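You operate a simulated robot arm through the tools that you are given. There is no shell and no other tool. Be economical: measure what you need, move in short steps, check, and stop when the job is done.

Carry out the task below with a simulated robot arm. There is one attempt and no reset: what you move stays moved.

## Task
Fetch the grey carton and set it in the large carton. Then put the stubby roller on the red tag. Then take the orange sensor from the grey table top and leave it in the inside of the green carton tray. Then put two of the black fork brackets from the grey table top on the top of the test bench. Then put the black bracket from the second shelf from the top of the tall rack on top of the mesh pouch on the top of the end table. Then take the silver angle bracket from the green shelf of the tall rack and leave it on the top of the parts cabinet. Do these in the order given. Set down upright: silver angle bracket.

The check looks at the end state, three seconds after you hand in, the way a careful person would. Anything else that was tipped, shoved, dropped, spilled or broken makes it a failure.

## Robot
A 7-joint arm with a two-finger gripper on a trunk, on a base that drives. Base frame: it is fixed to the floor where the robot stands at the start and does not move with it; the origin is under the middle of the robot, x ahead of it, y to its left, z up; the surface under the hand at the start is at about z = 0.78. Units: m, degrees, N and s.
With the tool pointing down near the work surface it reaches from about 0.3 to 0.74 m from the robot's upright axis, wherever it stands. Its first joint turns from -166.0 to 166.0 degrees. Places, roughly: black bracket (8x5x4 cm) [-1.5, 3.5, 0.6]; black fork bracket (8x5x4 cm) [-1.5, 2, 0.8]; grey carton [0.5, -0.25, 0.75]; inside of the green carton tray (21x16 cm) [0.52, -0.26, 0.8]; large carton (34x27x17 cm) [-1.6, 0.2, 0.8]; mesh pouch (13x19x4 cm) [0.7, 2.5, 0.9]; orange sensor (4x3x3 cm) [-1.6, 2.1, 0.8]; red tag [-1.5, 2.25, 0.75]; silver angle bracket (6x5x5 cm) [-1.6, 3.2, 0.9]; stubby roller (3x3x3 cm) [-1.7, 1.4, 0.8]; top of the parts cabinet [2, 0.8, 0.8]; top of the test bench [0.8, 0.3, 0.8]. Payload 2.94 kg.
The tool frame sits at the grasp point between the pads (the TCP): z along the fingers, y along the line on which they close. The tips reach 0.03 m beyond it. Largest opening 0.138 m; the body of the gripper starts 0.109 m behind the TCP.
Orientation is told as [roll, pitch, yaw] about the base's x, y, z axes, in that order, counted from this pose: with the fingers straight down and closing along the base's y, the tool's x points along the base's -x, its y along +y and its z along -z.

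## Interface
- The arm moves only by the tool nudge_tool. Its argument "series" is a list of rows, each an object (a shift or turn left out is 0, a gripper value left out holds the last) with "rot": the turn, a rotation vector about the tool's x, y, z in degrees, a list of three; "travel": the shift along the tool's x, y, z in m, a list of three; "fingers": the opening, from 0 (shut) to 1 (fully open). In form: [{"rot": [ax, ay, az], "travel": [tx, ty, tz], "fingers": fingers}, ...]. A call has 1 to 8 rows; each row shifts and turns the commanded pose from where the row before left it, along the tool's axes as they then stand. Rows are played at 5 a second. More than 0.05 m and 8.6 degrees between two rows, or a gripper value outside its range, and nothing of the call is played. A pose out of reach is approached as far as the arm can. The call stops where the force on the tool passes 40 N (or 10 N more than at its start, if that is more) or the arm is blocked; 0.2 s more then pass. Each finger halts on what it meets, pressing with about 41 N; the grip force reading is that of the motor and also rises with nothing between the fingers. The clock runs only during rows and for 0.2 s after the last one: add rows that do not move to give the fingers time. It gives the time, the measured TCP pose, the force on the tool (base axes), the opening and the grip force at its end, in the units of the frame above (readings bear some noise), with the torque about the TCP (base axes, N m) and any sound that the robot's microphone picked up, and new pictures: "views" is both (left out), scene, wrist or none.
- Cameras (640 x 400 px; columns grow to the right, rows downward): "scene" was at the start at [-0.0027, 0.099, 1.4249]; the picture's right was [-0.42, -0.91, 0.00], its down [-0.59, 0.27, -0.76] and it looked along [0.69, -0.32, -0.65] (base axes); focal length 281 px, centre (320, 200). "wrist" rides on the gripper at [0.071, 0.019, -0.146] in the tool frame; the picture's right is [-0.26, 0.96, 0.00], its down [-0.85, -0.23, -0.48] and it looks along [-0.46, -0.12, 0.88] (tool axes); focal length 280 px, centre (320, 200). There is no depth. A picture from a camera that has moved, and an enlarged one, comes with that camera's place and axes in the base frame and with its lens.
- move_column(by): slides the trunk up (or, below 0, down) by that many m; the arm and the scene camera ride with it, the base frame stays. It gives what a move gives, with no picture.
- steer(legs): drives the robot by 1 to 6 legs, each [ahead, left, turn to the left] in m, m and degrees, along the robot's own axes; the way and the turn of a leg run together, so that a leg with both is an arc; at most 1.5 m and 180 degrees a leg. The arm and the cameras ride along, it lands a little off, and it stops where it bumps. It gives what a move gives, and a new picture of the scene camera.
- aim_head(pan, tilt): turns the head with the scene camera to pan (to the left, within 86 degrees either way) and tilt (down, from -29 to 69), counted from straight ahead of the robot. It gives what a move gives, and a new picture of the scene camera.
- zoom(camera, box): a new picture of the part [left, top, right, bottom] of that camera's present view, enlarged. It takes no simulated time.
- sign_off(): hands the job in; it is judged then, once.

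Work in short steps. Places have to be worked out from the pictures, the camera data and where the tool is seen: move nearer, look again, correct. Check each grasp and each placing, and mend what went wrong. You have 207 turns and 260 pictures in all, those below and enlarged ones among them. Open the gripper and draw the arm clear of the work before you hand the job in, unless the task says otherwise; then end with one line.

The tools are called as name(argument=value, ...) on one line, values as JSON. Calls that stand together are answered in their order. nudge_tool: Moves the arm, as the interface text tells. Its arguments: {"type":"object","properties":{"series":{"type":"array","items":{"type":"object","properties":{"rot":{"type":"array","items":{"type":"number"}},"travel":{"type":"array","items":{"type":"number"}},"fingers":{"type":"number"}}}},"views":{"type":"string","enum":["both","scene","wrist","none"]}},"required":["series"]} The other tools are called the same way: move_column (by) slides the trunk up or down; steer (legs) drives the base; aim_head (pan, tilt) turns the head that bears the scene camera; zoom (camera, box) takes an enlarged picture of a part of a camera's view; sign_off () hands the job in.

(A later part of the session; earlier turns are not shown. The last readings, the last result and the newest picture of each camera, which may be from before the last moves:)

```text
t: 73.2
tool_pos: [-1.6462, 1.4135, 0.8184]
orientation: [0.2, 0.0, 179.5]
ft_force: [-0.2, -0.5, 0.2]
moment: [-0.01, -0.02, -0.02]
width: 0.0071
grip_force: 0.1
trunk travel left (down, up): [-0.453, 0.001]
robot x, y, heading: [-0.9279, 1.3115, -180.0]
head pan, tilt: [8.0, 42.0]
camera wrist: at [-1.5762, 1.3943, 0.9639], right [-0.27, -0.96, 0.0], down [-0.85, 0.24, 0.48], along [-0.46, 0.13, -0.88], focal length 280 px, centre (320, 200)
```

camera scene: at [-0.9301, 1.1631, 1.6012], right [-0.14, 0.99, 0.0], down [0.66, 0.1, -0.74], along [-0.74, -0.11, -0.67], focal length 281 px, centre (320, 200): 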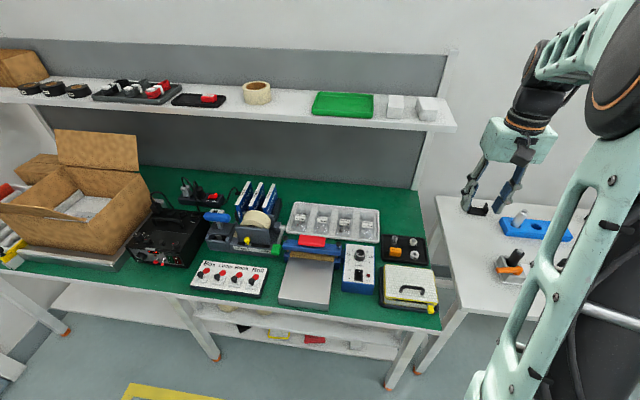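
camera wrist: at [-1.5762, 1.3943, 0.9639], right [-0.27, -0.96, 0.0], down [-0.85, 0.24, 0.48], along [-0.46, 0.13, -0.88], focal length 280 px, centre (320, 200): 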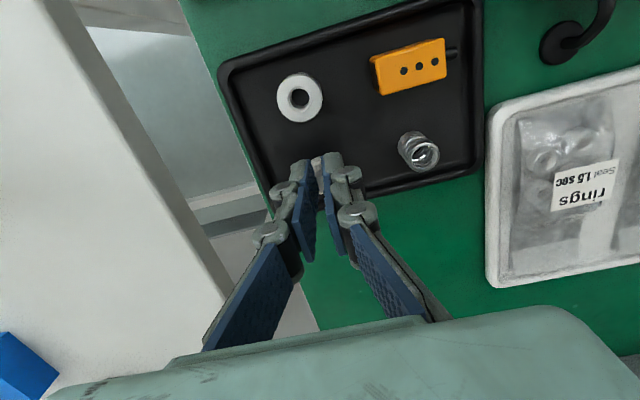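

Missed: it closed above the roller — the roller must sit lower (about z 0.77). I open, rise, and look again.

nudge_tool(series=[{"fingers": 0.35}, {}, {"travel": [0, 0, -0.03]}, {}], views="wrist")

zoom(camera="wrist", box=[220, 40, 460, 220])

```text
t: 74.2
tool_pos: [-1.6471, 1.4126, 0.8469]
orientation: [0.0, 0.0, 179.5]
ft_force: [-0.1, -0.4, 0.6]
moment: [0.02, 0.01, 0.0]
width: 0.0483
grip_force: 0.0
trunk travel left (down, up): [-0.453, 0.001]
robot x, y, heading: [-0.9251, 1.3096, -179.6]
head pan, tilt: [8.0, 42.0]
camera wrist: at [-1.576, 1.3946, 0.9932], right [-0.27, -0.96, 0.0], down [-0.85, 0.24, 0.48], along [-0.46, 0.13, -0.88], focal length 280 px, centre (320, 200)
```

wrist: 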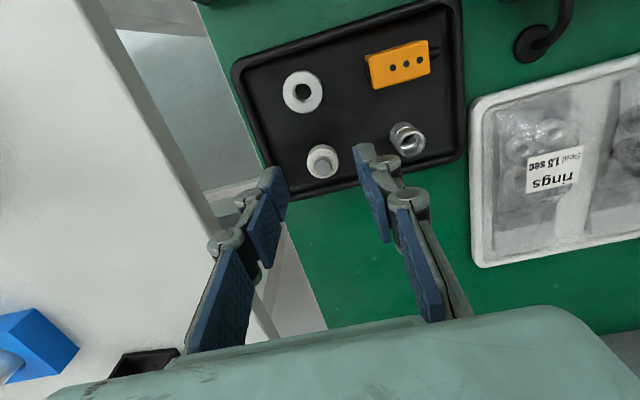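

```text
2.22 times, centred on (340, 130) of wrist
camera zoom: at [-1.576, 1.3946, 0.9932], right [-0.27, -0.96, 0.0], down [-0.85, 0.24, 0.48], along [-0.46, 0.13, -0.88], focal length 623 px, centre (276, 356)
```

zoom: 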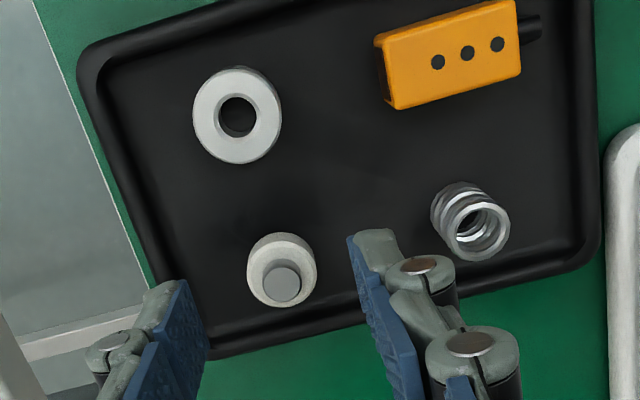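

Not disturbed. Corrected roller position: (-1.658, 1.4155), z about 0.768. I go to TCP z 0.79 and close.

nudge_tool(series=[{"travel": [-0.011, -0.003, 0.02]}, {"travel": [0, 0, 0.02]}, {"travel": [0, 0, 0.015]}, {}], views="wrist")

```text
t: 75.2
tool_pos: [-1.6438, 1.4129, 0.7981]
orientation: [0.0, 0.0, 179.5]
ft_force: [-1.1, 0.0, 0.0]
moment: [-0.02, 0.0, 0.03]
width: 0.0483
grip_force: 0.0
out of reach, approached as far as the arm can: row 1, 3
trunk travel left (down, up): [-0.453, 0.001]
robot x, y, heading: [-0.9269, 1.3115, -179.8]
head pan, tilt: [8.0, 42.0]
camera wrist: at [-1.5724, 1.3932, 0.9427], right [-0.27, -0.96, 0.0], down [-0.85, 0.24, 0.48], along [-0.46, 0.13, -0.88], focal length 280 px, centre (320, 200)
```

wrist: 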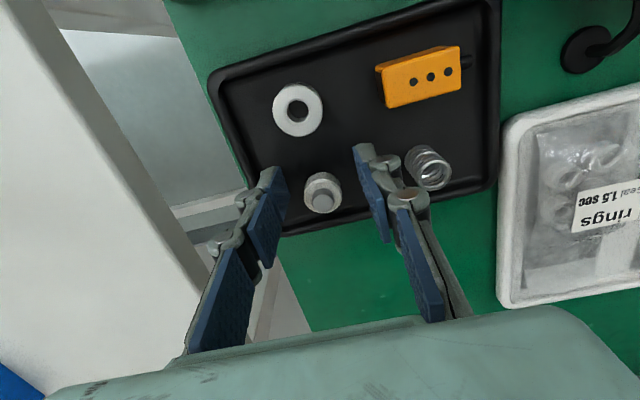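

Reach is short with the trunk raised. I raise the hand 14 cm and lower the trunk by 18 cm.

nudge_tool(series=[{"travel": [0, 0, -0.05]}, {"travel": [0, 0, -0.05]}, {"travel": [0, 0, -0.05]}, {"travel": [0, 0, -0.04]}, {"travel": [0, 0, -0.03]}], views="none")

move_column(by=-0.18)

nudge_tool(series=[{}], views="wrist")

```text
t: 76.4
tool_pos: [-1.6585, 1.4146, 1.0149]
orientation: [0.0, 0.1, 179.5]
ft_force: [-0.4, -1.0, 0.4]
moment: [-0.01, 0.02, 0.01]
width: 0.0482
grip_force: 0.1
out of reach, approached as far as the arm can: row 1, 2, 3
trunk travel left (down, up): [-0.453, 0.001]
robot x, y, heading: [-0.9264, 1.3071, -179.8]
head pan, tilt: [8.0, 42.0]
```

```text
t: 78.4
tool_pos: [-1.6603, 1.4149, 0.8344]
orientation: [-0.1, 0.0, 179.5]
ft_force: [-0.2, -0.5, -0.3]
moment: [0.01, 0.02, 0.03]
width: 0.048
grip_force: 0.1
trunk travel left (down, up): [-0.273, 0.181]
robot x, y, heading: [-0.9275, 1.3088, -179.7]
head pan, tilt: [8.0, 42.0]
```

```text
t: 78.8
tool_pos: [-1.6591, 1.4153, 0.8343]
orientation: [0.0, -0.1, 179.5]
ft_force: [-0.1, 1.2, -0.8]
moment: [-0.01, -0.01, 0.01]
width: 0.0483
grip_force: 0.3
trunk travel left (down, up): [-0.273, 0.181]
robot x, y, heading: [-0.9299, 1.3077, -179.9]
head pan, tilt: [8.0, 42.0]
camera wrist: at [-1.5886, 1.3955, 0.9799], right [-0.27, -0.96, 0.0], down [-0.85, 0.24, 0.48], along [-0.46, 0.13, -0.88], focal length 280 px, centre (320, 200)
```

wrist: 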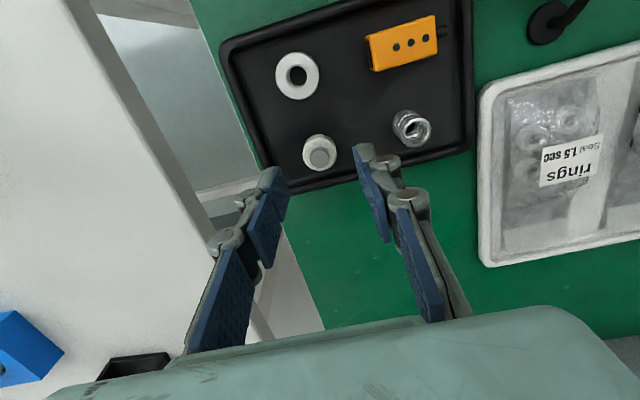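

Aligned at (-1.658, 1.415). Going down and closing.

nudge_tool(series=[{"travel": [0.001, 0, 0.02]}, {"travel": [0, 0, 0.02]}, {"travel": [0, 0, 0.005]}, {"fingers": 0.05}, {}, {}, {}], views="wrist")

```text
t: 80.4
tool_pos: [-1.6606, 1.4143, 0.7896]
orientation: [0.0, 0.1, 179.5]
ft_force: [-0.7, 0.3, 0.0]
moment: [-0.01, 0.0, 0.0]
width: 0.0222
grip_force: 40.6
trunk travel left (down, up): [-0.273, 0.181]
robot x, y, heading: [-0.9256, 1.31, -180.0]
head pan, tilt: [8.0, 42.0]
camera wrist: at [-1.5903, 1.3954, 0.9355], right [-0.27, -0.96, 0.0], down [-0.85, 0.24, 0.47], along [-0.46, 0.13, -0.88], focal length 280 px, centre (320, 200)
```

wrist: 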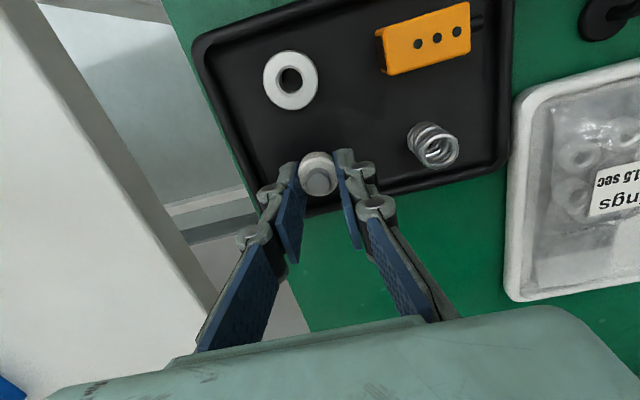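

Roller gripped at 2.2 cm. I lift it and check.

nudge_tool(series=[{"travel": [0, 0, -0.02]}, {"travel": [0, 0, -0.05]}, {"travel": [0, 0, -0.05]}, {}], views="wrist")

zoom(camera="wrist", box=[250, 120, 410, 220])

```text
t: 81.4
tool_pos: [-1.652, 1.4108, 0.9079]
orientation: [0.0, 0.0, 179.5]
ft_force: [-0.6, -0.2, -1.7]
moment: [-0.01, 0.05, 0.0]
width: 0.0225
grip_force: 41.0
out of reach, approached as far as the arm can: row 3
trunk travel left (down, up): [-0.273, 0.181]
robot x, y, heading: [-0.9321, 1.308, -179.5]
head pan, tilt: [8.0, 42.0]
camera wrist: at [-1.5812, 1.3921, 1.0537], right [-0.27, -0.96, 0.0], down [-0.85, 0.24, 0.48], along [-0.46, 0.13, -0.88], focal length 280 px, centre (320, 200)
```

wrist: 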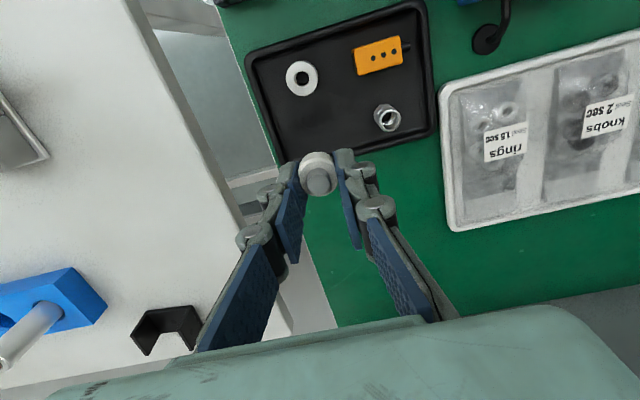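

```text
4.00 times, centred on (330, 170) of wrist
camera zoom: at [-1.5812, 1.3921, 1.0537], right [-0.27, -0.96, 0.0], down [-0.85, 0.24, 0.48], along [-0.46, 0.13, -0.88], focal length 1122 px, centre (280, 320)
```

zoom: 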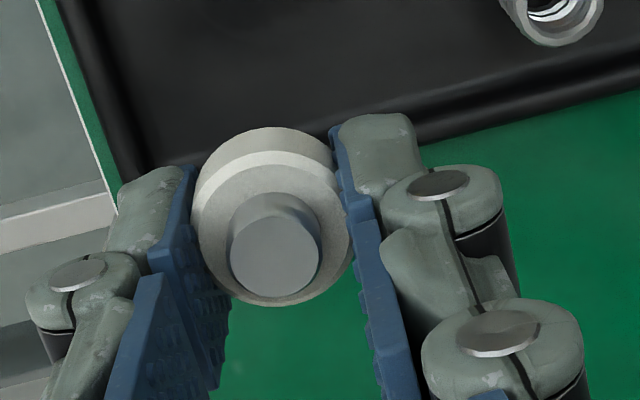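

Roller held upright. I draw back and up, then drive sideways to the red tag near (-1.477, 2.26).

nudge_tool(series=[{"travel": [0.04, 0, -0.02]}, {"travel": [0.04, 0, -0.02]}, {"travel": [0.04, 0, -0.03]}, {"travel": [0.04, 0, -0.03]}, {"travel": [0.01, 0, -0.04]}], views="none")

steer(legs=[[0, -0.85, 0]])

nudge_tool(series=[{}], views="wrist")

```text
t: 82.6
tool_pos: [-1.4827, 1.4142, 1.0478]
orientation: [0.0, 0.0, 179.4]
ft_force: [0.4, -0.2, -0.4]
moment: [0.03, 0.01, -0.02]
width: 0.0221
grip_force: 41.4
trunk travel left (down, up): [-0.273, 0.181]
robot x, y, heading: [-0.9279, 1.3107, -180.0]
head pan, tilt: [8.0, 42.0]
```

```text
t: 90.7
tool_pos: [-1.5017, 2.2894, 1.0475]
orientation: [0.0, 0.0, -179.3]
ft_force: [-0.2, 0.2, -0.4]
moment: [0.03, -0.01, 0.0]
width: 0.0221
grip_force: 40.9
trunk travel left (down, up): [-0.273, 0.181]
robot x, y, heading: [-0.9436, 2.1947, -178.5]
head pan, tilt: [8.0, 42.0]
camera scene: at [-0.9412, 2.0501, 1.4212], right [-0.17, 0.99, 0.0], down [0.66, 0.11, -0.74], along [-0.73, -0.12, -0.67], focal length 281 px, centre (320, 200)
```

scene: 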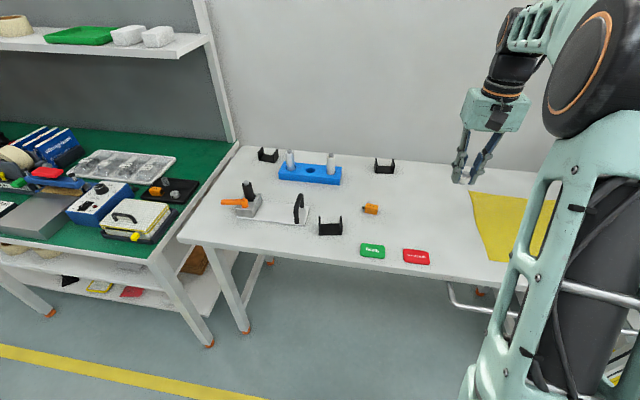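

```text
t: 91.1
tool_pos: [-1.5019, 2.2883, 1.0478]
orientation: [0.0, 0.0, -179.2]
ft_force: [-0.1, -0.5, 0.3]
moment: [-0.02, 0.0, -0.03]
width: 0.0223
grip_force: 41.4
trunk travel left (down, up): [-0.273, 0.181]
robot x, y, heading: [-0.9433, 2.1984, -178.2]
head pan, tilt: [8.0, 42.0]
camera wrist: at [-1.4299, 2.2708, 1.1927], right [-0.25, -0.97, 0.0], down [-0.85, 0.22, 0.48], along [-0.46, 0.12, -0.88], focal length 280 px, centre (320, 200)
```

wrist: 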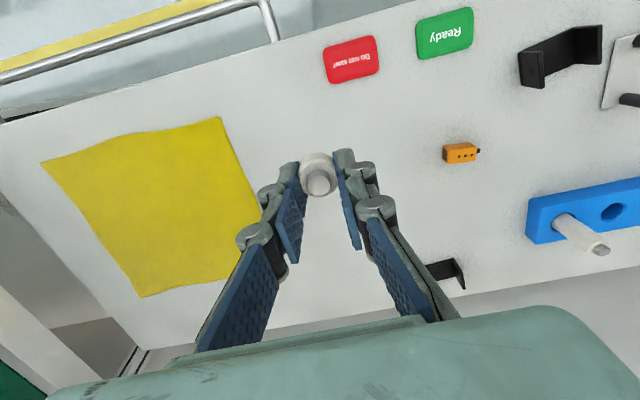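

Red tag about (-1.454, 2.234). I move over it and part way down, then check again.

nudge_tool(series=[{"travel": [0.024, 0.027, 0.02]}, {"travel": [0.025, 0.027, 0.02]}, {"travel": [0, 0, 0.05]}, {"travel": [0, 0, 0.05]}, {}], views="both")

```text
t: 92.3
tool_pos: [-1.4499, 2.2393, 0.9061]
orientation: [0.0, 0.1, -179.2]
ft_force: [-0.1, 0.3, -0.3]
moment: [0.02, -0.04, 0.01]
width: 0.0222
grip_force: 41.3
trunk travel left (down, up): [-0.273, 0.181]
robot x, y, heading: [-0.9405, 2.1976, -178.1]
head pan, tilt: [8.0, 42.0]
camera scene: at [-0.9413, 2.05, 1.4212], right [-0.17, 0.99, 0.0], down [0.66, 0.11, -0.74], along [-0.73, -0.12, -0.67], focal length 281 px, centre (320, 200)
camera wrist: at [-1.3786, 2.222, 1.0523], right [-0.25, -0.97, 0.0], down [-0.85, 0.22, 0.48], along [-0.46, 0.12, -0.88], focal length 280 px, centre (320, 200)
```

scene: 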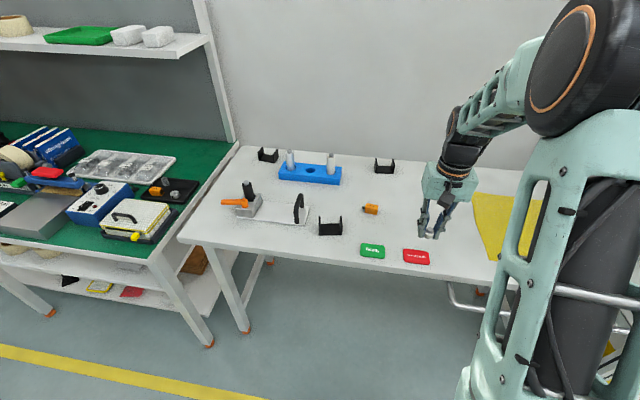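
wrist: 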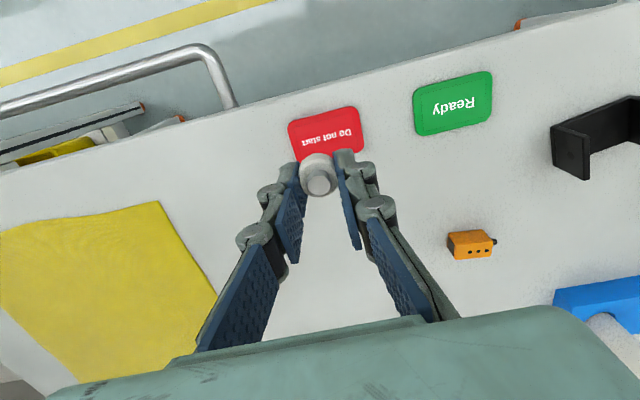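

Tag centre (-1.453, 2.2355), table about z 0.776. I fine-centre and descend toward contact.

nudge_tool(series=[{"travel": [-0.003, 0.004, 0.04]}, {"travel": [0, 0, 0.03]}, {"travel": [0, 0, 0.01]}, {}], views="wrist")

```text
t: 93.3
tool_pos: [-1.4549, 2.2325, 0.8284]
orientation: [0.0, 0.0, -179.2]
ft_force: [1.0, 0.9, -0.1]
moment: [-0.01, -0.01, -0.03]
width: 0.0222
grip_force: 41.2
trunk travel left (down, up): [-0.273, 0.181]
robot x, y, heading: [-0.9438, 2.1998, -178.4]
head pan, tilt: [8.0, 42.0]
camera wrist: at [-1.3833, 2.2146, 0.9734], right [-0.25, -0.97, 0.0], down [-0.85, 0.22, 0.48], along [-0.46, 0.12, -0.88], focal length 280 px, centre (320, 200)
```

wrist: 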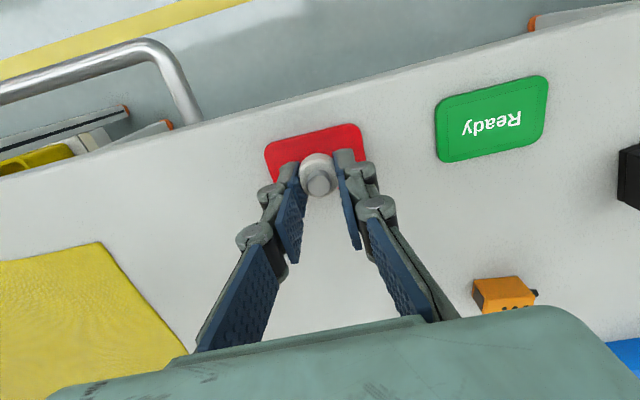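

nudge_tool(series=[{"travel": [0.001, -0.002, 0.006]}, {"travel": [0, 0, 0.004]}, {"travel": [0, 0, 0.003]}, {"travel": [0, 0, 0.002]}, {}], views="wrist")

```text
t: 94.5
tool_pos: [-1.455, 2.2331, 0.8152]
orientation: [-0.1, -0.5, -179.3]
ft_force: [1.6, 2.8, 27.7]
moment: [0.09, -0.1, 0.02]
width: 0.022
grip_force: 41.9
trunk travel left (down, up): [-0.273, 0.181]
robot x, y, heading: [-0.9405, 2.197, -178.3]
head pan, tilt: [8.0, 42.0]
camera wrist: at [-1.3811, 2.2156, 0.9605], right [-0.25, -0.97, 0.0], down [-0.85, 0.22, 0.48], along [-0.47, 0.12, -0.88], focal length 280 px, centre (320, 200)
```

wrist: 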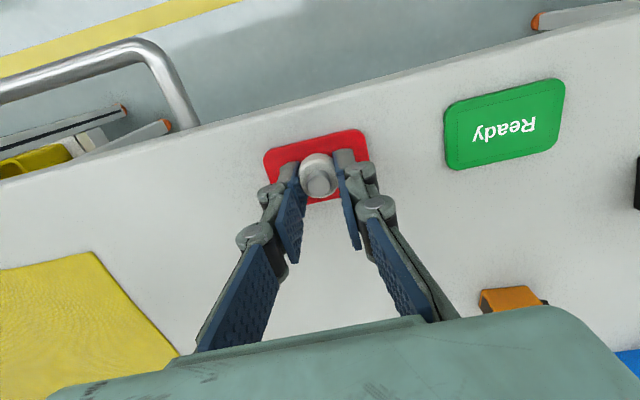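

Contact. I ease off a little, open, and rise.

nudge_tool(series=[{"travel": [0, 0, -0.0015]}, {"fingers": 0.22}, {"fingers": 0.35}, {}, {"travel": [0, 0, -0.02]}, {"travel": [0, 0, -0.04]}, {"travel": [0, 0, -0.04]}, {}], views="wrist")

```text
t: 96.3
tool_pos: [-1.4561, 2.2289, 0.9135]
orientation: [0.1, 0.0, -179.3]
ft_force: [0.2, -0.1, -0.1]
moment: [-0.04, 0.01, 0.02]
width: 0.0481
grip_force: 0.0
trunk travel left (down, up): [-0.273, 0.181]
robot x, y, heading: [-0.9409, 2.1955, -178.3]
head pan, tilt: [8.0, 42.0]
camera wrist: at [-1.3851, 2.2114, 1.0585], right [-0.25, -0.97, 0.0], down [-0.85, 0.22, 0.48], along [-0.46, 0.12, -0.88], focal length 280 px, centre (320, 200)
```

wrist: 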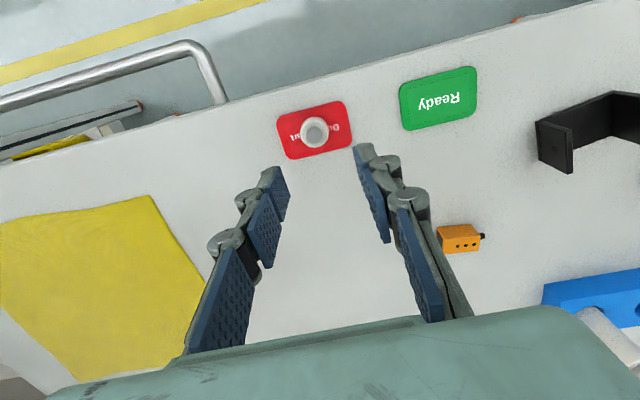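

Roller stands on the red tag. Next the orange sensor near (-1.616, 2.10); I rise, turn the gripper 90°, and move over it.

nudge_tool(series=[{"travel": [-0.03, 0.03, -0.02]}, {"travel": [-0.03, 0.03, -0.03]}, {"travel": [-0.03, 0.03, -0.01]}, {"rot": [0, 0, 8.5]}, {"rot": [0, 0, 8.5]}, {"rot": [0, 0, 8.5]}, {"rot": [0, 0, 8.5]}, {"rot": [0, 0, 8.5]}], views="none")

nudge_tool(series=[{"rot": [0, 0, 8.5]}, {"rot": [0, 0, 8.5]}, {"rot": [0, 0, 8.5]}, {"rot": [0, 0, 8.5]}, {"rot": [0, 0, 8.5]}, {"rot": [0, 0, 5]}, {}], views="wrist")

```text
refused: row 2 steps farther than a row can; nothing moved
```

```text
t: 97.9
tool_pos: [-1.454, 2.2322, 0.9139]
orientation: [0.0, 0.0, 133.4]
ft_force: [-0.4, -0.7, -0.3]
moment: [0.01, -0.01, 0.01]
width: 0.0485
grip_force: 0.0
trunk travel left (down, up): [-0.273, 0.181]
robot x, y, heading: [-0.9421, 2.1954, -178.4]
head pan, tilt: [8.0, 42.0]
camera wrist: at [-1.4193, 2.1682, 1.0589], right [-0.88, -0.47, 0.0], down [-0.41, 0.78, 0.48], along [-0.22, 0.42, -0.88], focal length 280 px, centre (320, 200)
```

wrist: 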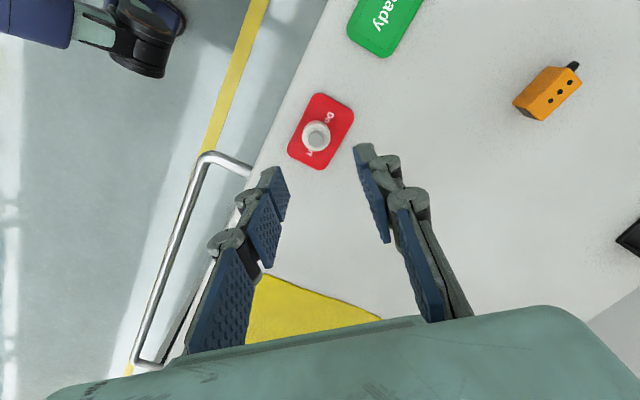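

The turn is half done; I complete it and move toward the sensor, a little higher.

nudge_tool(series=[{"rot": [0, 0, 8.5], "travel": [0, 0, -0.04]}, {"rot": [0, 0, 8.5], "travel": [0, 0, -0.02]}, {"rot": [0, 0, 8.5]}, {"rot": [0, 0, 8.5]}, {"rot": [0, 0, 8.5]}, {"travel": [0.03, 0.035, 0]}, {"travel": [0.03, 0.035, 0]}, {"travel": [0.03, 0.035, 0]}], views="none")

nudge_tool(series=[{"travel": [0.03, 0.035, 0.0]}, {"travel": [0.01, 0.02, 0.03]}, {"travel": [0, 0, 0.04]}, {}], views="wrist")

```text
t: 99.7
tool_pos: [-1.5551, 2.1409, 0.9721]
orientation: [-0.1, 0.1, 90.8]
ft_force: [0.1, 0.0, 0.6]
moment: [-0.03, 0.02, -0.01]
width: 0.0483
grip_force: 0.0
trunk travel left (down, up): [-0.273, 0.181]
robot x, y, heading: [-0.9432, 2.1989, -178.4]
head pan, tilt: [8.0, 42.0]
```

```text
t: 100.7
tool_pos: [-1.6091, 2.0996, 0.9053]
orientation: [-0.1, 0.0, 90.7]
ft_force: [-0.2, 0.3, 0.6]
moment: [0.0, 0.0, 0.0]
width: 0.0482
grip_force: 0.1
trunk travel left (down, up): [-0.273, 0.181]
robot x, y, heading: [-0.9465, 2.1971, -178.3]
head pan, tilt: [8.0, 42.0]
camera wrist: at [-1.6266, 2.0281, 1.0505], right [-0.97, 0.25, 0.0], down [0.22, 0.85, 0.48], along [0.12, 0.46, -0.88], focal length 280 px, centre (320, 200)
```

wrist: 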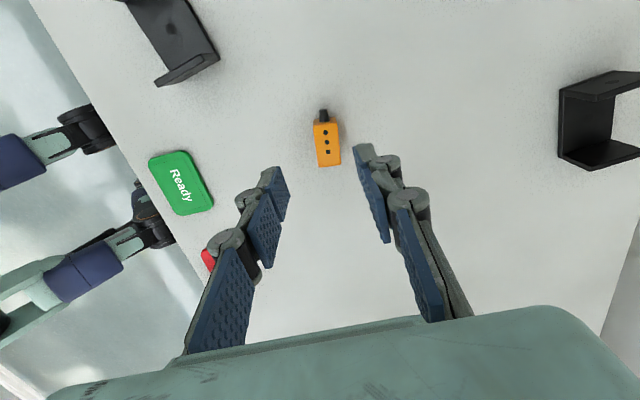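

Sensor body at (-1.612, 2.107), skewed ~7°. I align and descend near it.

nudge_tool(series=[{"travel": [-0.008, 0.003, 0.03]}, {"rot": [0, 0, 7], "travel": [0, 0, 0.03]}, {"travel": [0, 0, 0.015]}, {}], views="wrist")

```text
t: 101.7
tool_pos: [-1.6134, 2.1083, 0.828]
orientation: [0.1, 0.0, 83.8]
ft_force: [0.3, -0.3, -0.2]
moment: [0.03, 0.01, 0.02]
width: 0.0482
grip_force: 0.0
trunk travel left (down, up): [-0.273, 0.181]
robot x, y, heading: [-0.9472, 2.1994, -178.3]
head pan, tilt: [8.0, 42.0]
camera wrist: at [-1.6399, 2.0401, 0.9737], right [-0.93, 0.36, 0.0], down [0.32, 0.82, 0.48], along [0.17, 0.44, -0.88], focal length 280 px, centre (320, 200)
```

wrist: 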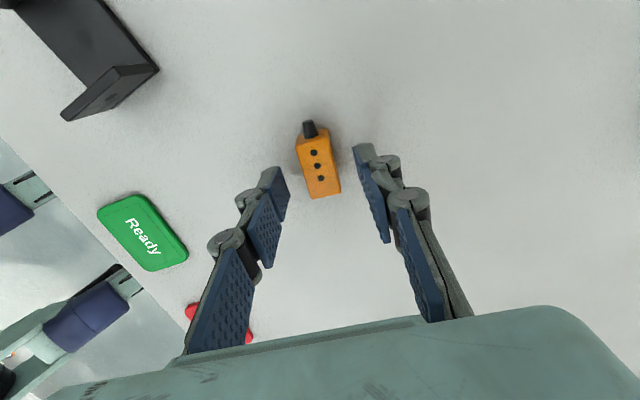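

A bit more yaw (5°), small shift, then down and close.

nudge_tool(series=[{"rot": [0, 0, 5], "travel": [0.004, 0.001, 0.008]}, {"travel": [0, 0, 0.008]}, {}, {"fingers": 0.05}, {}, {}, {}], views="wrist")

```text
t: 103.3
tool_pos: [-1.6164, 2.1042, 0.8126]
orientation: [-0.1, 0.0, 78.9]
ft_force: [-0.4, -0.2, -1.0]
moment: [0.01, 0.06, -0.02]
width: 0.0207
grip_force: 41.4
trunk travel left (down, up): [-0.273, 0.181]
robot x, y, heading: [-0.9431, 2.196, -178.3]
head pan, tilt: [8.0, 42.0]
camera wrist: at [-1.6485, 2.0392, 0.9578], right [-0.9, 0.44, 0.0], down [0.39, 0.79, 0.48], along [0.21, 0.43, -0.88], focal length 280 px, centre (320, 200)
```

wrist: 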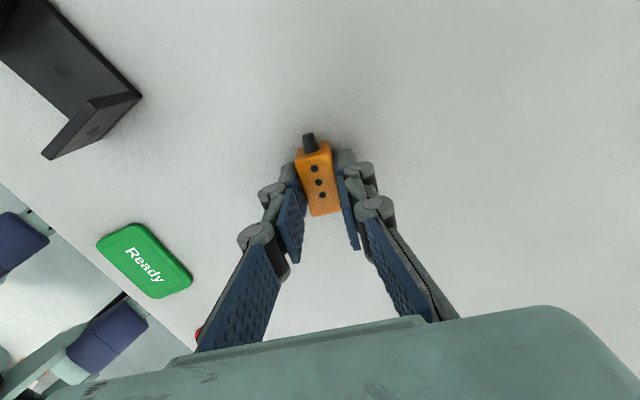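

Sensor gripped at 2.1 cm. I lift, draw in, back off and turn towards the bench.

nudge_tool(series=[{"travel": [0, 0, -0.04]}, {"travel": [0, 0, -0.05]}, {"travel": [0, 0, -0.05]}, {"travel": [-0.009, -0.044, -0.02]}, {"travel": [-0.009, -0.044, -0.02]}, {"travel": [-0.009, -0.044, -0.02]}, {"travel": [-0.007, -0.035, -0.03]}], views="wrist")

steer(legs=[[-0.45, 0, 0], [0, 0, 90], [-1.5, 0, 0]])

```text
t: 104.9
tool_pos: [-1.4409, 2.1073, 1.0437]
orientation: [-0.1, 0.0, 78.9]
ft_force: [-0.4, 0.1, -0.5]
moment: [0.0, 0.0, 0.01]
width: 0.021
grip_force: 40.8
trunk travel left (down, up): [-0.273, 0.181]
robot x, y, heading: [-0.9424, 2.1978, -178.5]
head pan, tilt: [8.0, 42.0]
camera wrist: at [-1.4744, 2.0417, 1.1898], right [-0.9, 0.44, 0.0], down [0.39, 0.79, 0.48], along [0.21, 0.43, -0.88], focal length 280 px, centre (320, 200)
```

wrist: 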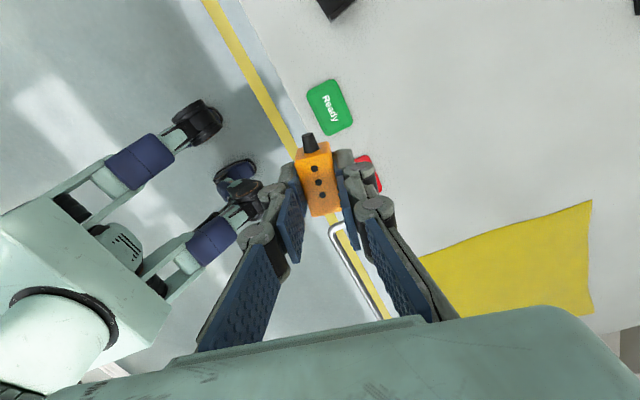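

```text
t: 118.3
tool_pos: [-0.452, 3.1596, 1.0436]
orientation: [0.0, 0.1, 169.5]
ft_force: [0.1, -0.5, -0.6]
moment: [0.03, 0.0, -0.02]
width: 0.0213
grip_force: 40.3
trunk travel left (down, up): [-0.273, 0.181]
robot x, y, heading: [-0.5458, 3.6592, -87.4]
head pan, tilt: [8.0, 42.0]
camera scene: at [-0.4016, 3.6604, 1.4212], right [-0.98, -0.18, 0.0], down [-0.12, 0.66, -0.74], along [0.13, -0.73, -0.67], focal length 281 px, centre (320, 200)
```

scene: 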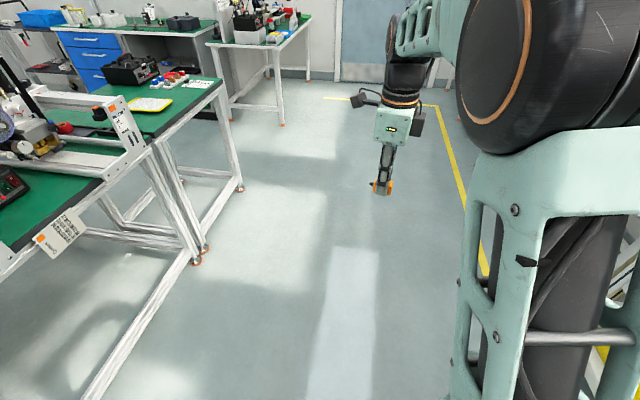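

I reversed the wrong way (harmless). Now I drive forward down the aisle to the bench.

steer(legs=[[0, 0, -2.6], [1.5, 0, 0], [1.5, 0, 0], [0.62, 0, 0], [0, 0, 90]])

aim_head(pan=0, tilt=35)

```text
t: 135.6
tool_pos: [-0.643, -0.3631, 1.0439]
orientation: [-0.7, -0.2, 164.4]
ft_force: [-1.0, 6.6, 1.3]
moment: [-1.14, -0.3, 0.39]
width: 0.0207
grip_force: 40.9
trunk travel left (down, up): [-0.273, 0.181]
robot x, y, heading: [-0.6834, 0.1345, -93.9]
head pan, tilt: [8.0, 42.0]
stopped in leg 4: the force on the tool passed its limit at 89 N (the readings are from after the stop); the commanded pose is now the measured one
camera scene: at [-0.5382, 0.1248, 1.4213], right [-1.0, -0.07, 0.0], down [-0.05, 0.67, -0.74], along [0.06, -0.74, -0.67], focal length 281 px, centre (320, 200)
```

scene: 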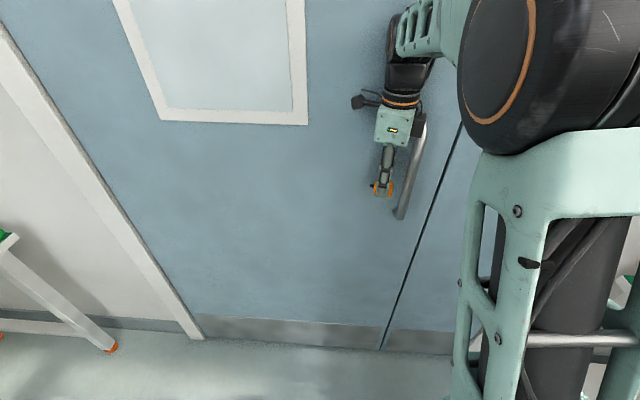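

```text
t: 136.3
tool_pos: [-0.6427, -0.3632, 1.0439]
orientation: [-0.8, -0.2, 164.4]
ft_force: [-1.0, 7.5, 3.3]
moment: [-1.44, -0.43, 0.48]
width: 0.0208
grip_force: 40.9
trunk travel left (down, up): [-0.273, 0.181]
robot x, y, heading: [-0.6852, 0.1381, -93.7]
head pan, tilt: [0.0, 35.0]
camera scene: at [-0.5502, 0.1206, 1.4318], right [-1.0, 0.07, 0.0], down [0.04, 0.57, -0.82], along [-0.05, -0.82, -0.57], focal length 281 px, centre (320, 200)
```

scene: 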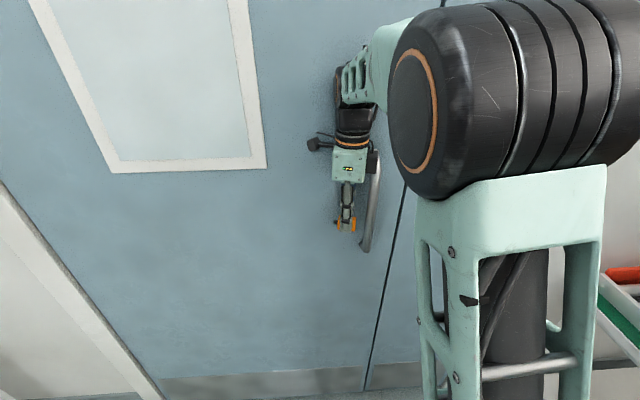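

The hand bumped the door handle; the sensor is still held. I back off, then turn to face the bench.

steer(legs=[[-0.3, 0, 0], [0, 0, 93.8]])

nudge_tool(series=[{}], views="wrist")

```text
t: 142.2
tool_pos: [-0.1661, 0.4818, 1.0437]
orientation: [-0.8, -0.2, -104.6]
ft_force: [-0.6, 0.4, -0.4]
moment: [0.0, 0.0, -0.02]
width: 0.0211
grip_force: 40.5
trunk travel left (down, up): [-0.273, 0.181]
robot x, y, heading: [-0.664, 0.4343, -2.8]
head pan, tilt: [0.0, 35.0]
camera scene: at [-0.6507, 0.5635, 1.4317], right [-0.05, -1.0, 0.0], down [-0.57, 0.03, -0.82], along [0.82, -0.04, -0.57], focal length 281 px, centre (320, 200)
```

scene: 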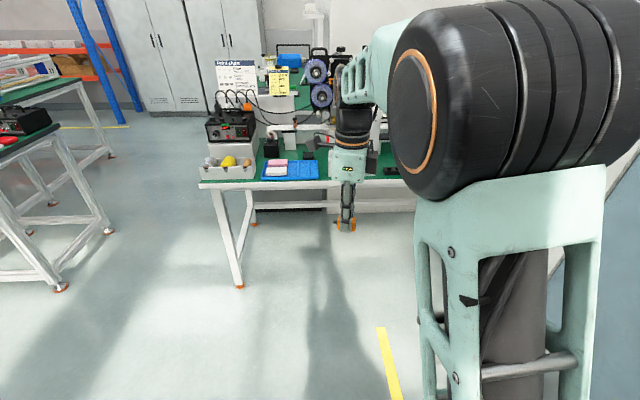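

```text
t: 142.6
tool_pos: [-0.1652, 0.4816, 1.0436]
orientation: [-0.8, -0.4, -104.5]
ft_force: [0.7, 0.6, -0.7]
moment: [-0.01, 0.0, 0.0]
width: 0.021
grip_force: 41.1
trunk travel left (down, up): [-0.273, 0.181]
robot x, y, heading: [-0.6663, 0.4307, -2.7]
head pan, tilt: [0.0, 35.0]
camera wrist: at [-0.1269, 0.5466, 1.1886], right [0.87, -0.49, -0.01], down [-0.43, -0.76, 0.48], along [-0.25, -0.42, -0.88], focal length 280 px, centre (320, 200)
```

wrist: 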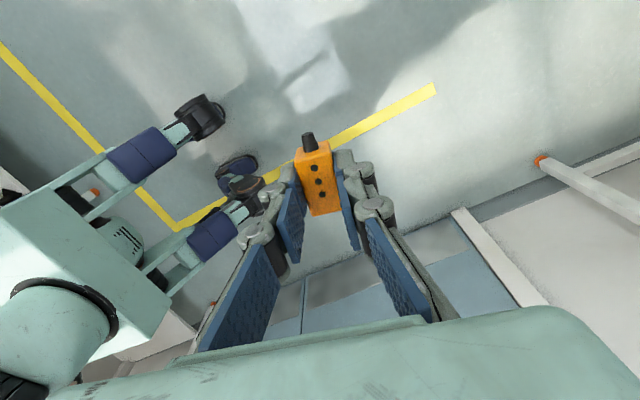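

I move the hand to the robot's right and drive to the bench in front of the tray.

steer(legs=[[0.3, 0, 2.7], [0, -0.44, 0]])

nudge_tool(series=[{"travel": [-0.045, 0.0116, 0]}, {"travel": [-0.045, 0.0116, 0]}, {"travel": [-0.045, 0.0116, 0]}, {"travel": [-0.045, 0.0116, 0]}, {"travel": [-0.045, 0.0116, 0]}, {"travel": [-0.02, 0.005, 0]}], views="none")

```text
t: 148.7
tool_pos: [0.1239, 0.0395, 1.0439]
orientation: [-0.9, -0.2, -102.7]
ft_force: [-0.5, 0.6, -0.5]
moment: [-0.03, 0.01, 0.0]
width: 0.0208
grip_force: 41.4
trunk travel left (down, up): [-0.273, 0.181]
robot x, y, heading: [-0.3743, -0.0278, -0.8]
head pan, tilt: [0.0, 35.0]
camera scene: at [-0.364, 0.1054, 1.4317], right [-0.01, -1.0, 0.0], down [-0.57, 0.01, -0.82], along [0.82, -0.01, -0.57], focal length 281 px, centre (320, 200)
```

scene: 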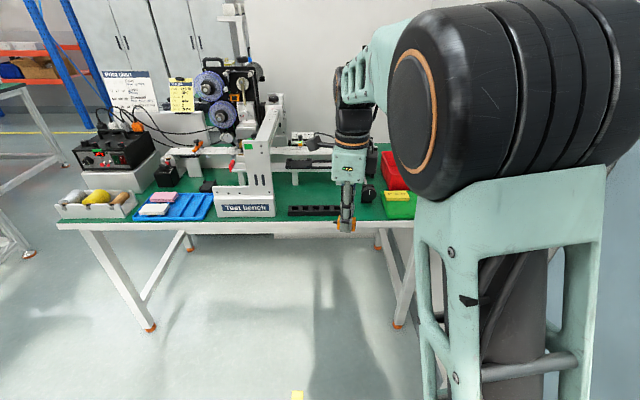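

```text
t: 150.1
tool_pos: [0.13, -0.2156, 1.0463]
orientation: [-0.8, -0.2, -102.6]
ft_force: [0.6, -0.3, -1.2]
moment: [-0.01, 0.01, 0.05]
width: 0.0203
grip_force: 40.8
trunk travel left (down, up): [-0.273, 0.181]
robot x, y, heading: [-0.3737, -0.0293, -1.1]
head pan, tilt: [0.0, 35.0]
```

I drive up to the bench and look with the wrist camera.

steer(legs=[[0.36, 0.01, 0.9]])

nudge_tool(series=[{"rot": [0, 0, -3]}], views="wrist")

```text
t: 152.4
tool_pos: [0.4851, -0.2007, 1.0465]
orientation: [-0.8, -0.2, -101.9]
ft_force: [-0.4, 1.3, -0.4]
moment: [-0.01, 0.0, 0.0]
width: 0.021
grip_force: 40.8
trunk travel left (down, up): [-0.273, 0.181]
robot x, y, heading: [-0.0222, -0.019, -0.1]
head pan, tilt: [0.0, 35.0]
camera scene: at [-0.0135, 0.1131, 1.4317], right [0.0, -1.0, 0.0], down [-0.57, 0.0, -0.82], along [0.82, 0.0, -0.57], focal length 281 px, centre (320, 200)
```

scene: 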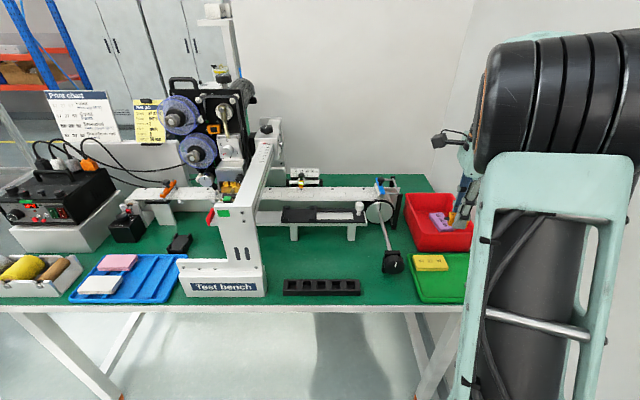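

```text
t: 152.8
tool_pos: [0.4863, -0.2006, 1.0456]
orientation: [-0.8, -0.3, -98.8]
ft_force: [0.7, -0.8, 0.3]
moment: [-0.02, -0.02, -0.01]
width: 0.0206
grip_force: 40.9
trunk travel left (down, up): [-0.273, 0.181]
robot x, y, heading: [-0.022, -0.0202, 0.0]
head pan, tilt: [0.0, 35.0]
camera wrist: at [0.5176, -0.1332, 1.19], right [0.91, -0.41, -0.01], down [-0.35, -0.8, 0.48], along [-0.21, -0.44, -0.88], focal length 280 px, centre (320, 200)
```

wrist: 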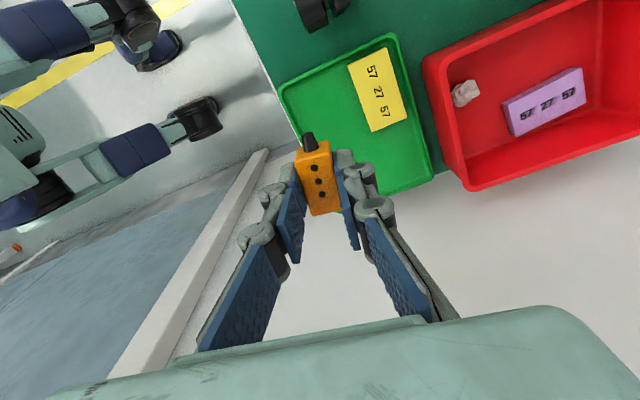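

I move over the free part of the tray at (0.495, -0.29) and go down.

nudge_tool(series=[{"travel": [-0.043, 0.011, 0]}, {"travel": [-0.043, 0.011, 0.01]}, {"travel": [0, 0, 0.05]}, {"travel": [0, 0, 0.05]}, {"travel": [0, 0, 0.05]}, {"travel": [0, 0, 0.03]}, {}], views="wrist")

```text
t: 154.4
tool_pos: [0.4918, -0.2901, 0.8557]
orientation: [-0.8, -0.3, -98.8]
ft_force: [0.3, -0.7, 0.5]
moment: [0.0, -0.03, 0.01]
width: 0.0209
grip_force: 41.4
trunk travel left (down, up): [-0.273, 0.181]
robot x, y, heading: [-0.0215, -0.0207, 0.1]
head pan, tilt: [0.0, 35.0]
camera wrist: at [0.524, -0.2226, 0.9991], right [0.91, -0.41, -0.01], down [-0.35, -0.8, 0.48], along [-0.21, -0.44, -0.88], focal length 280 px, centre (320, 200)
```

wrist: 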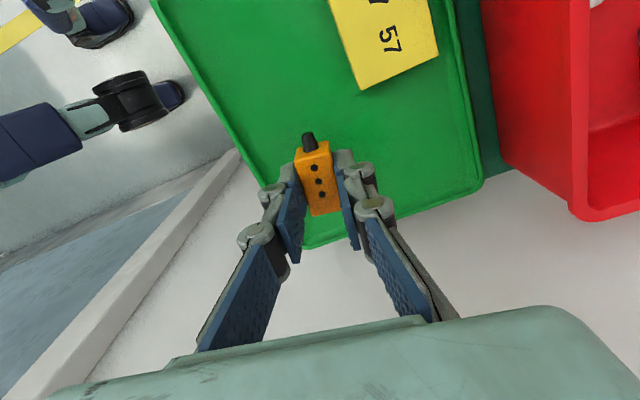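

Clear spot. Descending to contact.

nudge_tool(series=[{"travel": [0, 0, 0.02]}, {"travel": [0, 0, 0.008]}, {"travel": [0, 0, 0.005]}, {"travel": [0, 0, 0.003]}, {"travel": [0, 0, 0.003]}, {}], views="wrist")

```text
t: 155.5
tool_pos: [0.4926, -0.2911, 0.8264]
orientation: [0.0, -0.5, -98.8]
ft_force: [-2.1, 1.2, 17.8]
moment: [0.31, 0.03, 0.04]
width: 0.0209
grip_force: 41.0
trunk travel left (down, up): [-0.273, 0.181]
robot x, y, heading: [-0.0243, -0.0202, 0.2]
head pan, tilt: [0.0, 35.0]
stopped in row 5: the force on the tool passed its limit at 42 N (the readings are from after the stop); the commanded pose is now the measured one
camera wrist: at [0.5239, -0.2227, 0.9706], right [0.91, -0.41, 0.0], down [-0.36, -0.8, 0.48], along [-0.19, -0.44, -0.88], focal length 280 px, centre (320, 200)
```

wrist: 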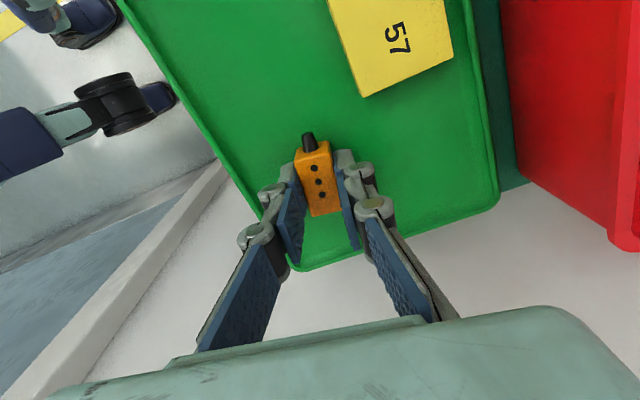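

Touching the tray floor. I release and rise.

nudge_tool(series=[{"travel": [0, 0, -0.001]}, {"fingers": 0.3}, {}, {"travel": [0, 0, -0.03]}, {"travel": [0, 0, -0.05]}, {"travel": [0, 0, -0.05]}, {"travel": [0, 0, -0.05]}, {}], views="wrist")

```text
t: 157.3
tool_pos: [0.4919, -0.2937, 1.0035]
orientation: [-0.4, -0.4, -98.7]
ft_force: [0.6, 0.4, -0.2]
moment: [0.03, -0.03, -0.01]
width: 0.0414
grip_force: 0.1
trunk travel left (down, up): [-0.273, 0.181]
robot x, y, heading: [-0.0236, -0.0221, 0.1]
head pan, tilt: [0.0, 35.0]
camera wrist: at [0.523, -0.2247, 1.1478], right [0.91, -0.41, 0.0], down [-0.35, -0.8, 0.48], along [-0.2, -0.44, -0.88], focal length 280 px, centre (320, 200)
```

wrist: 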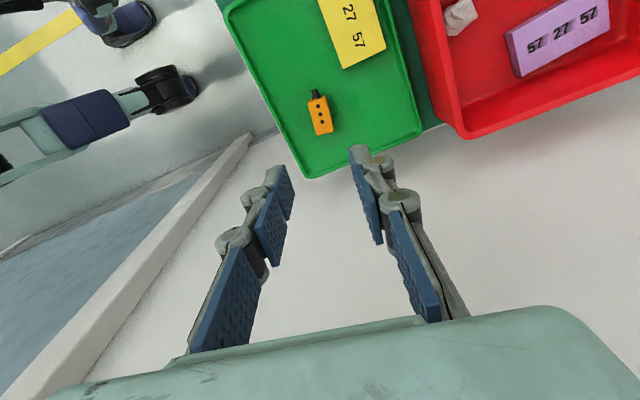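

Sensor sits in the green tray. Now the brackets: I raise the hand, turn it back to close along y, open it, and drive back to the grey table.

nudge_tool(series=[{"travel": [0, 0, -0.05], "rot": [0, 0, -8.3]}, {"travel": [0, 0, -0.05], "rot": [0, 0, -8.3]}, {"rot": [0, 0, -8.3]}, {"rot": [0, 0, -8.3]}, {"rot": [0, 0, -8.3]}, {"rot": [0, 0, -8.3]}, {"rot": [0, 0, -8.3]}, {"rot": [0, 0, -8.3]}], views="none")

nudge_tool(series=[{"rot": [0, 0, -8.3]}, {"rot": [0, 0, -8.3]}, {"rot": [0, 0, -8.3]}, {"rot": [0, 0, -7.4], "fingers": 0.85}, {}], views="none")

steer(legs=[[-0.43, 0, 0], [0, 0, 180], [0, -1.0, 0], [0, -0.85, 0]])

```text
t: 159.1
tool_pos: [0.4937, -0.2897, 1.1026]
orientation: [-0.4, 0.2, -32.3]
ft_force: [0.2, 1.1, -0.9]
moment: [-0.03, -0.02, -0.01]
width: 0.0416
grip_force: 0.0
trunk travel left (down, up): [-0.273, 0.181]
robot x, y, heading: [-0.0227, -0.0187, -0.1]
head pan, tilt: [0.0, 35.0]
```

```text
t: 160.3
tool_pos: [0.4959, -0.2897, 1.1038]
orientation: [-0.4, 0.4, -0.2]
ft_force: [1.0, 0.6, -0.5]
moment: [0.01, 0.02, -0.02]
width: 0.1177
grip_force: 0.0
trunk travel left (down, up): [-0.273, 0.181]
robot x, y, heading: [-0.0228, -0.019, -0.1]
head pan, tilt: [0.0, 35.0]
```

```text
t: 186.0
tool_pos: [-0.8738, 2.0847, 1.1031]
orientation: [-0.3, 0.3, 177.2]
ft_force: [0.1, -0.4, 0.0]
moment: [-0.01, -0.01, 0.02]
width: 0.1174
grip_force: 0.1
trunk travel left (down, up): [-0.273, 0.181]
robot x, y, heading: [-0.3681, 1.7928, 177.3]
head pan, tilt: [0.0, 35.0]
camera scene: at [-0.3835, 1.6569, 1.4317], right [0.05, 1.0, 0.0], down [0.57, -0.03, -0.82], along [-0.82, 0.04, -0.57], focal length 281 px, centre (320, 200)
```

scene: 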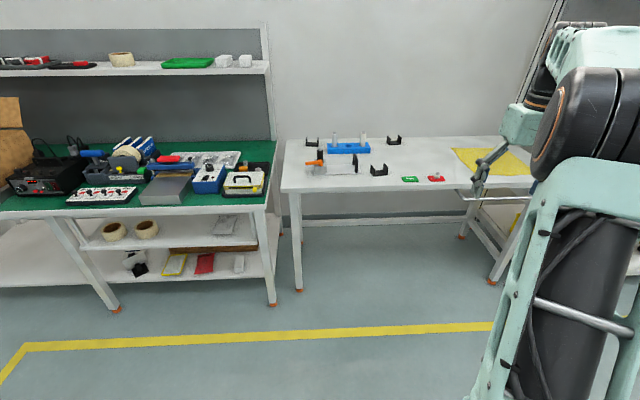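

I approach the table and look at bracket A with the wrist camera.

steer(legs=[[0, 0.09, 2.7], [0.58, 0, 0]])

nudge_tool(series=[{}], views="wrist")

```text
t: 190.4
tool_pos: [-1.476, 1.9538, 1.1045]
orientation: [-0.3, 0.3, -179.1]
ft_force: [0.1, 0.3, 0.2]
moment: [0.01, -0.02, 0.0]
width: 0.1175
grip_force: 0.0
trunk travel left (down, up): [-0.273, 0.181]
robot x, y, heading: [-0.9489, 1.6974, -178.9]
head pan, tilt: [0.0, 35.0]
camera scene: at [-0.9572, 1.56, 1.4317], right [-0.02, 1.0, 0.0], down [0.57, 0.01, -0.82], along [-0.82, -0.02, -0.57], focal length 281 px, centre (320, 200)
```

scene: 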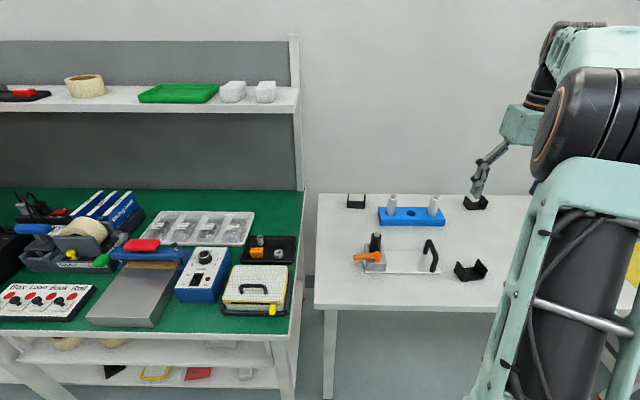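

```text
t: 190.8
tool_pos: [-1.4746, 1.9546, 1.1035]
orientation: [-0.3, 0.4, -179.0]
ft_force: [0.4, -0.6, -0.1]
moment: [-0.01, 0.05, -0.02]
width: 0.1172
grip_force: 0.1
trunk travel left (down, up): [-0.273, 0.181]
robot x, y, heading: [-0.9526, 1.6964, -179.0]
head pan, tilt: [0.0, 35.0]
camera wrist: at [-1.4044, 1.936, 1.2495], right [-0.25, -0.97, -0.01], down [-0.86, 0.21, 0.47], along [-0.46, 0.12, -0.88], focal length 280 px, centre (320, 200)
```

wrist: 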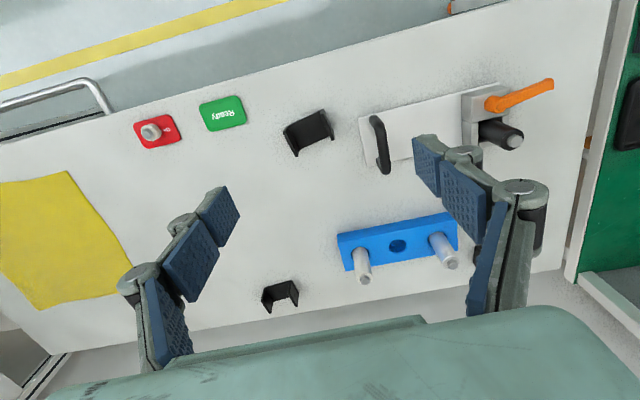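

zoom(camera="wrist", box=[260, 90, 420, 190])

zoom(camera="scene", box=[430, 180, 530, 300])

```text
4.00 times, centred on (340, 140) of wrist
camera zoom: at [-1.4044, 1.936, 1.2495], right [-0.25, -0.97, -0.01], down [-0.86, 0.21, 0.47], along [-0.46, 0.12, -0.88], focal length 1122 px, centre (240, 440)
```

zoom: 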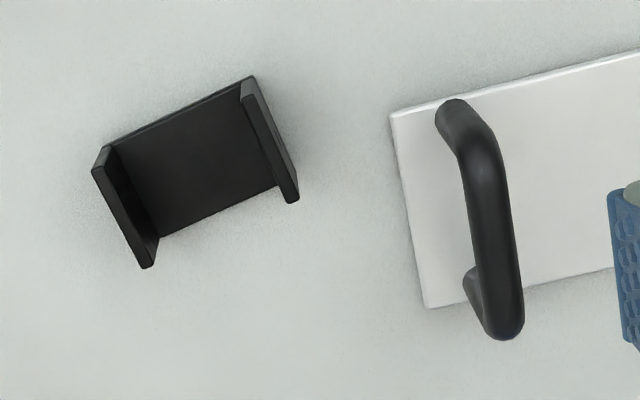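

```text
3.33 times, centred on (480, 240) of scene
camera zoom: at [-0.9571, 1.56, 1.4317], right [-0.02, 1.0, 0.0], down [0.57, 0.01, -0.82], along [-0.82, -0.02, -0.57], focal length 937 px, centre (-213, 67)
```

zoom: 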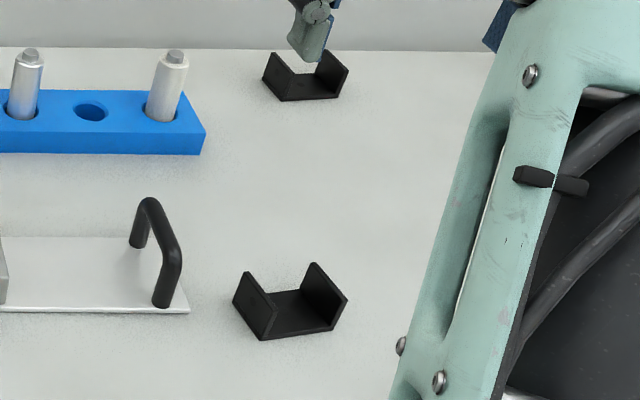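

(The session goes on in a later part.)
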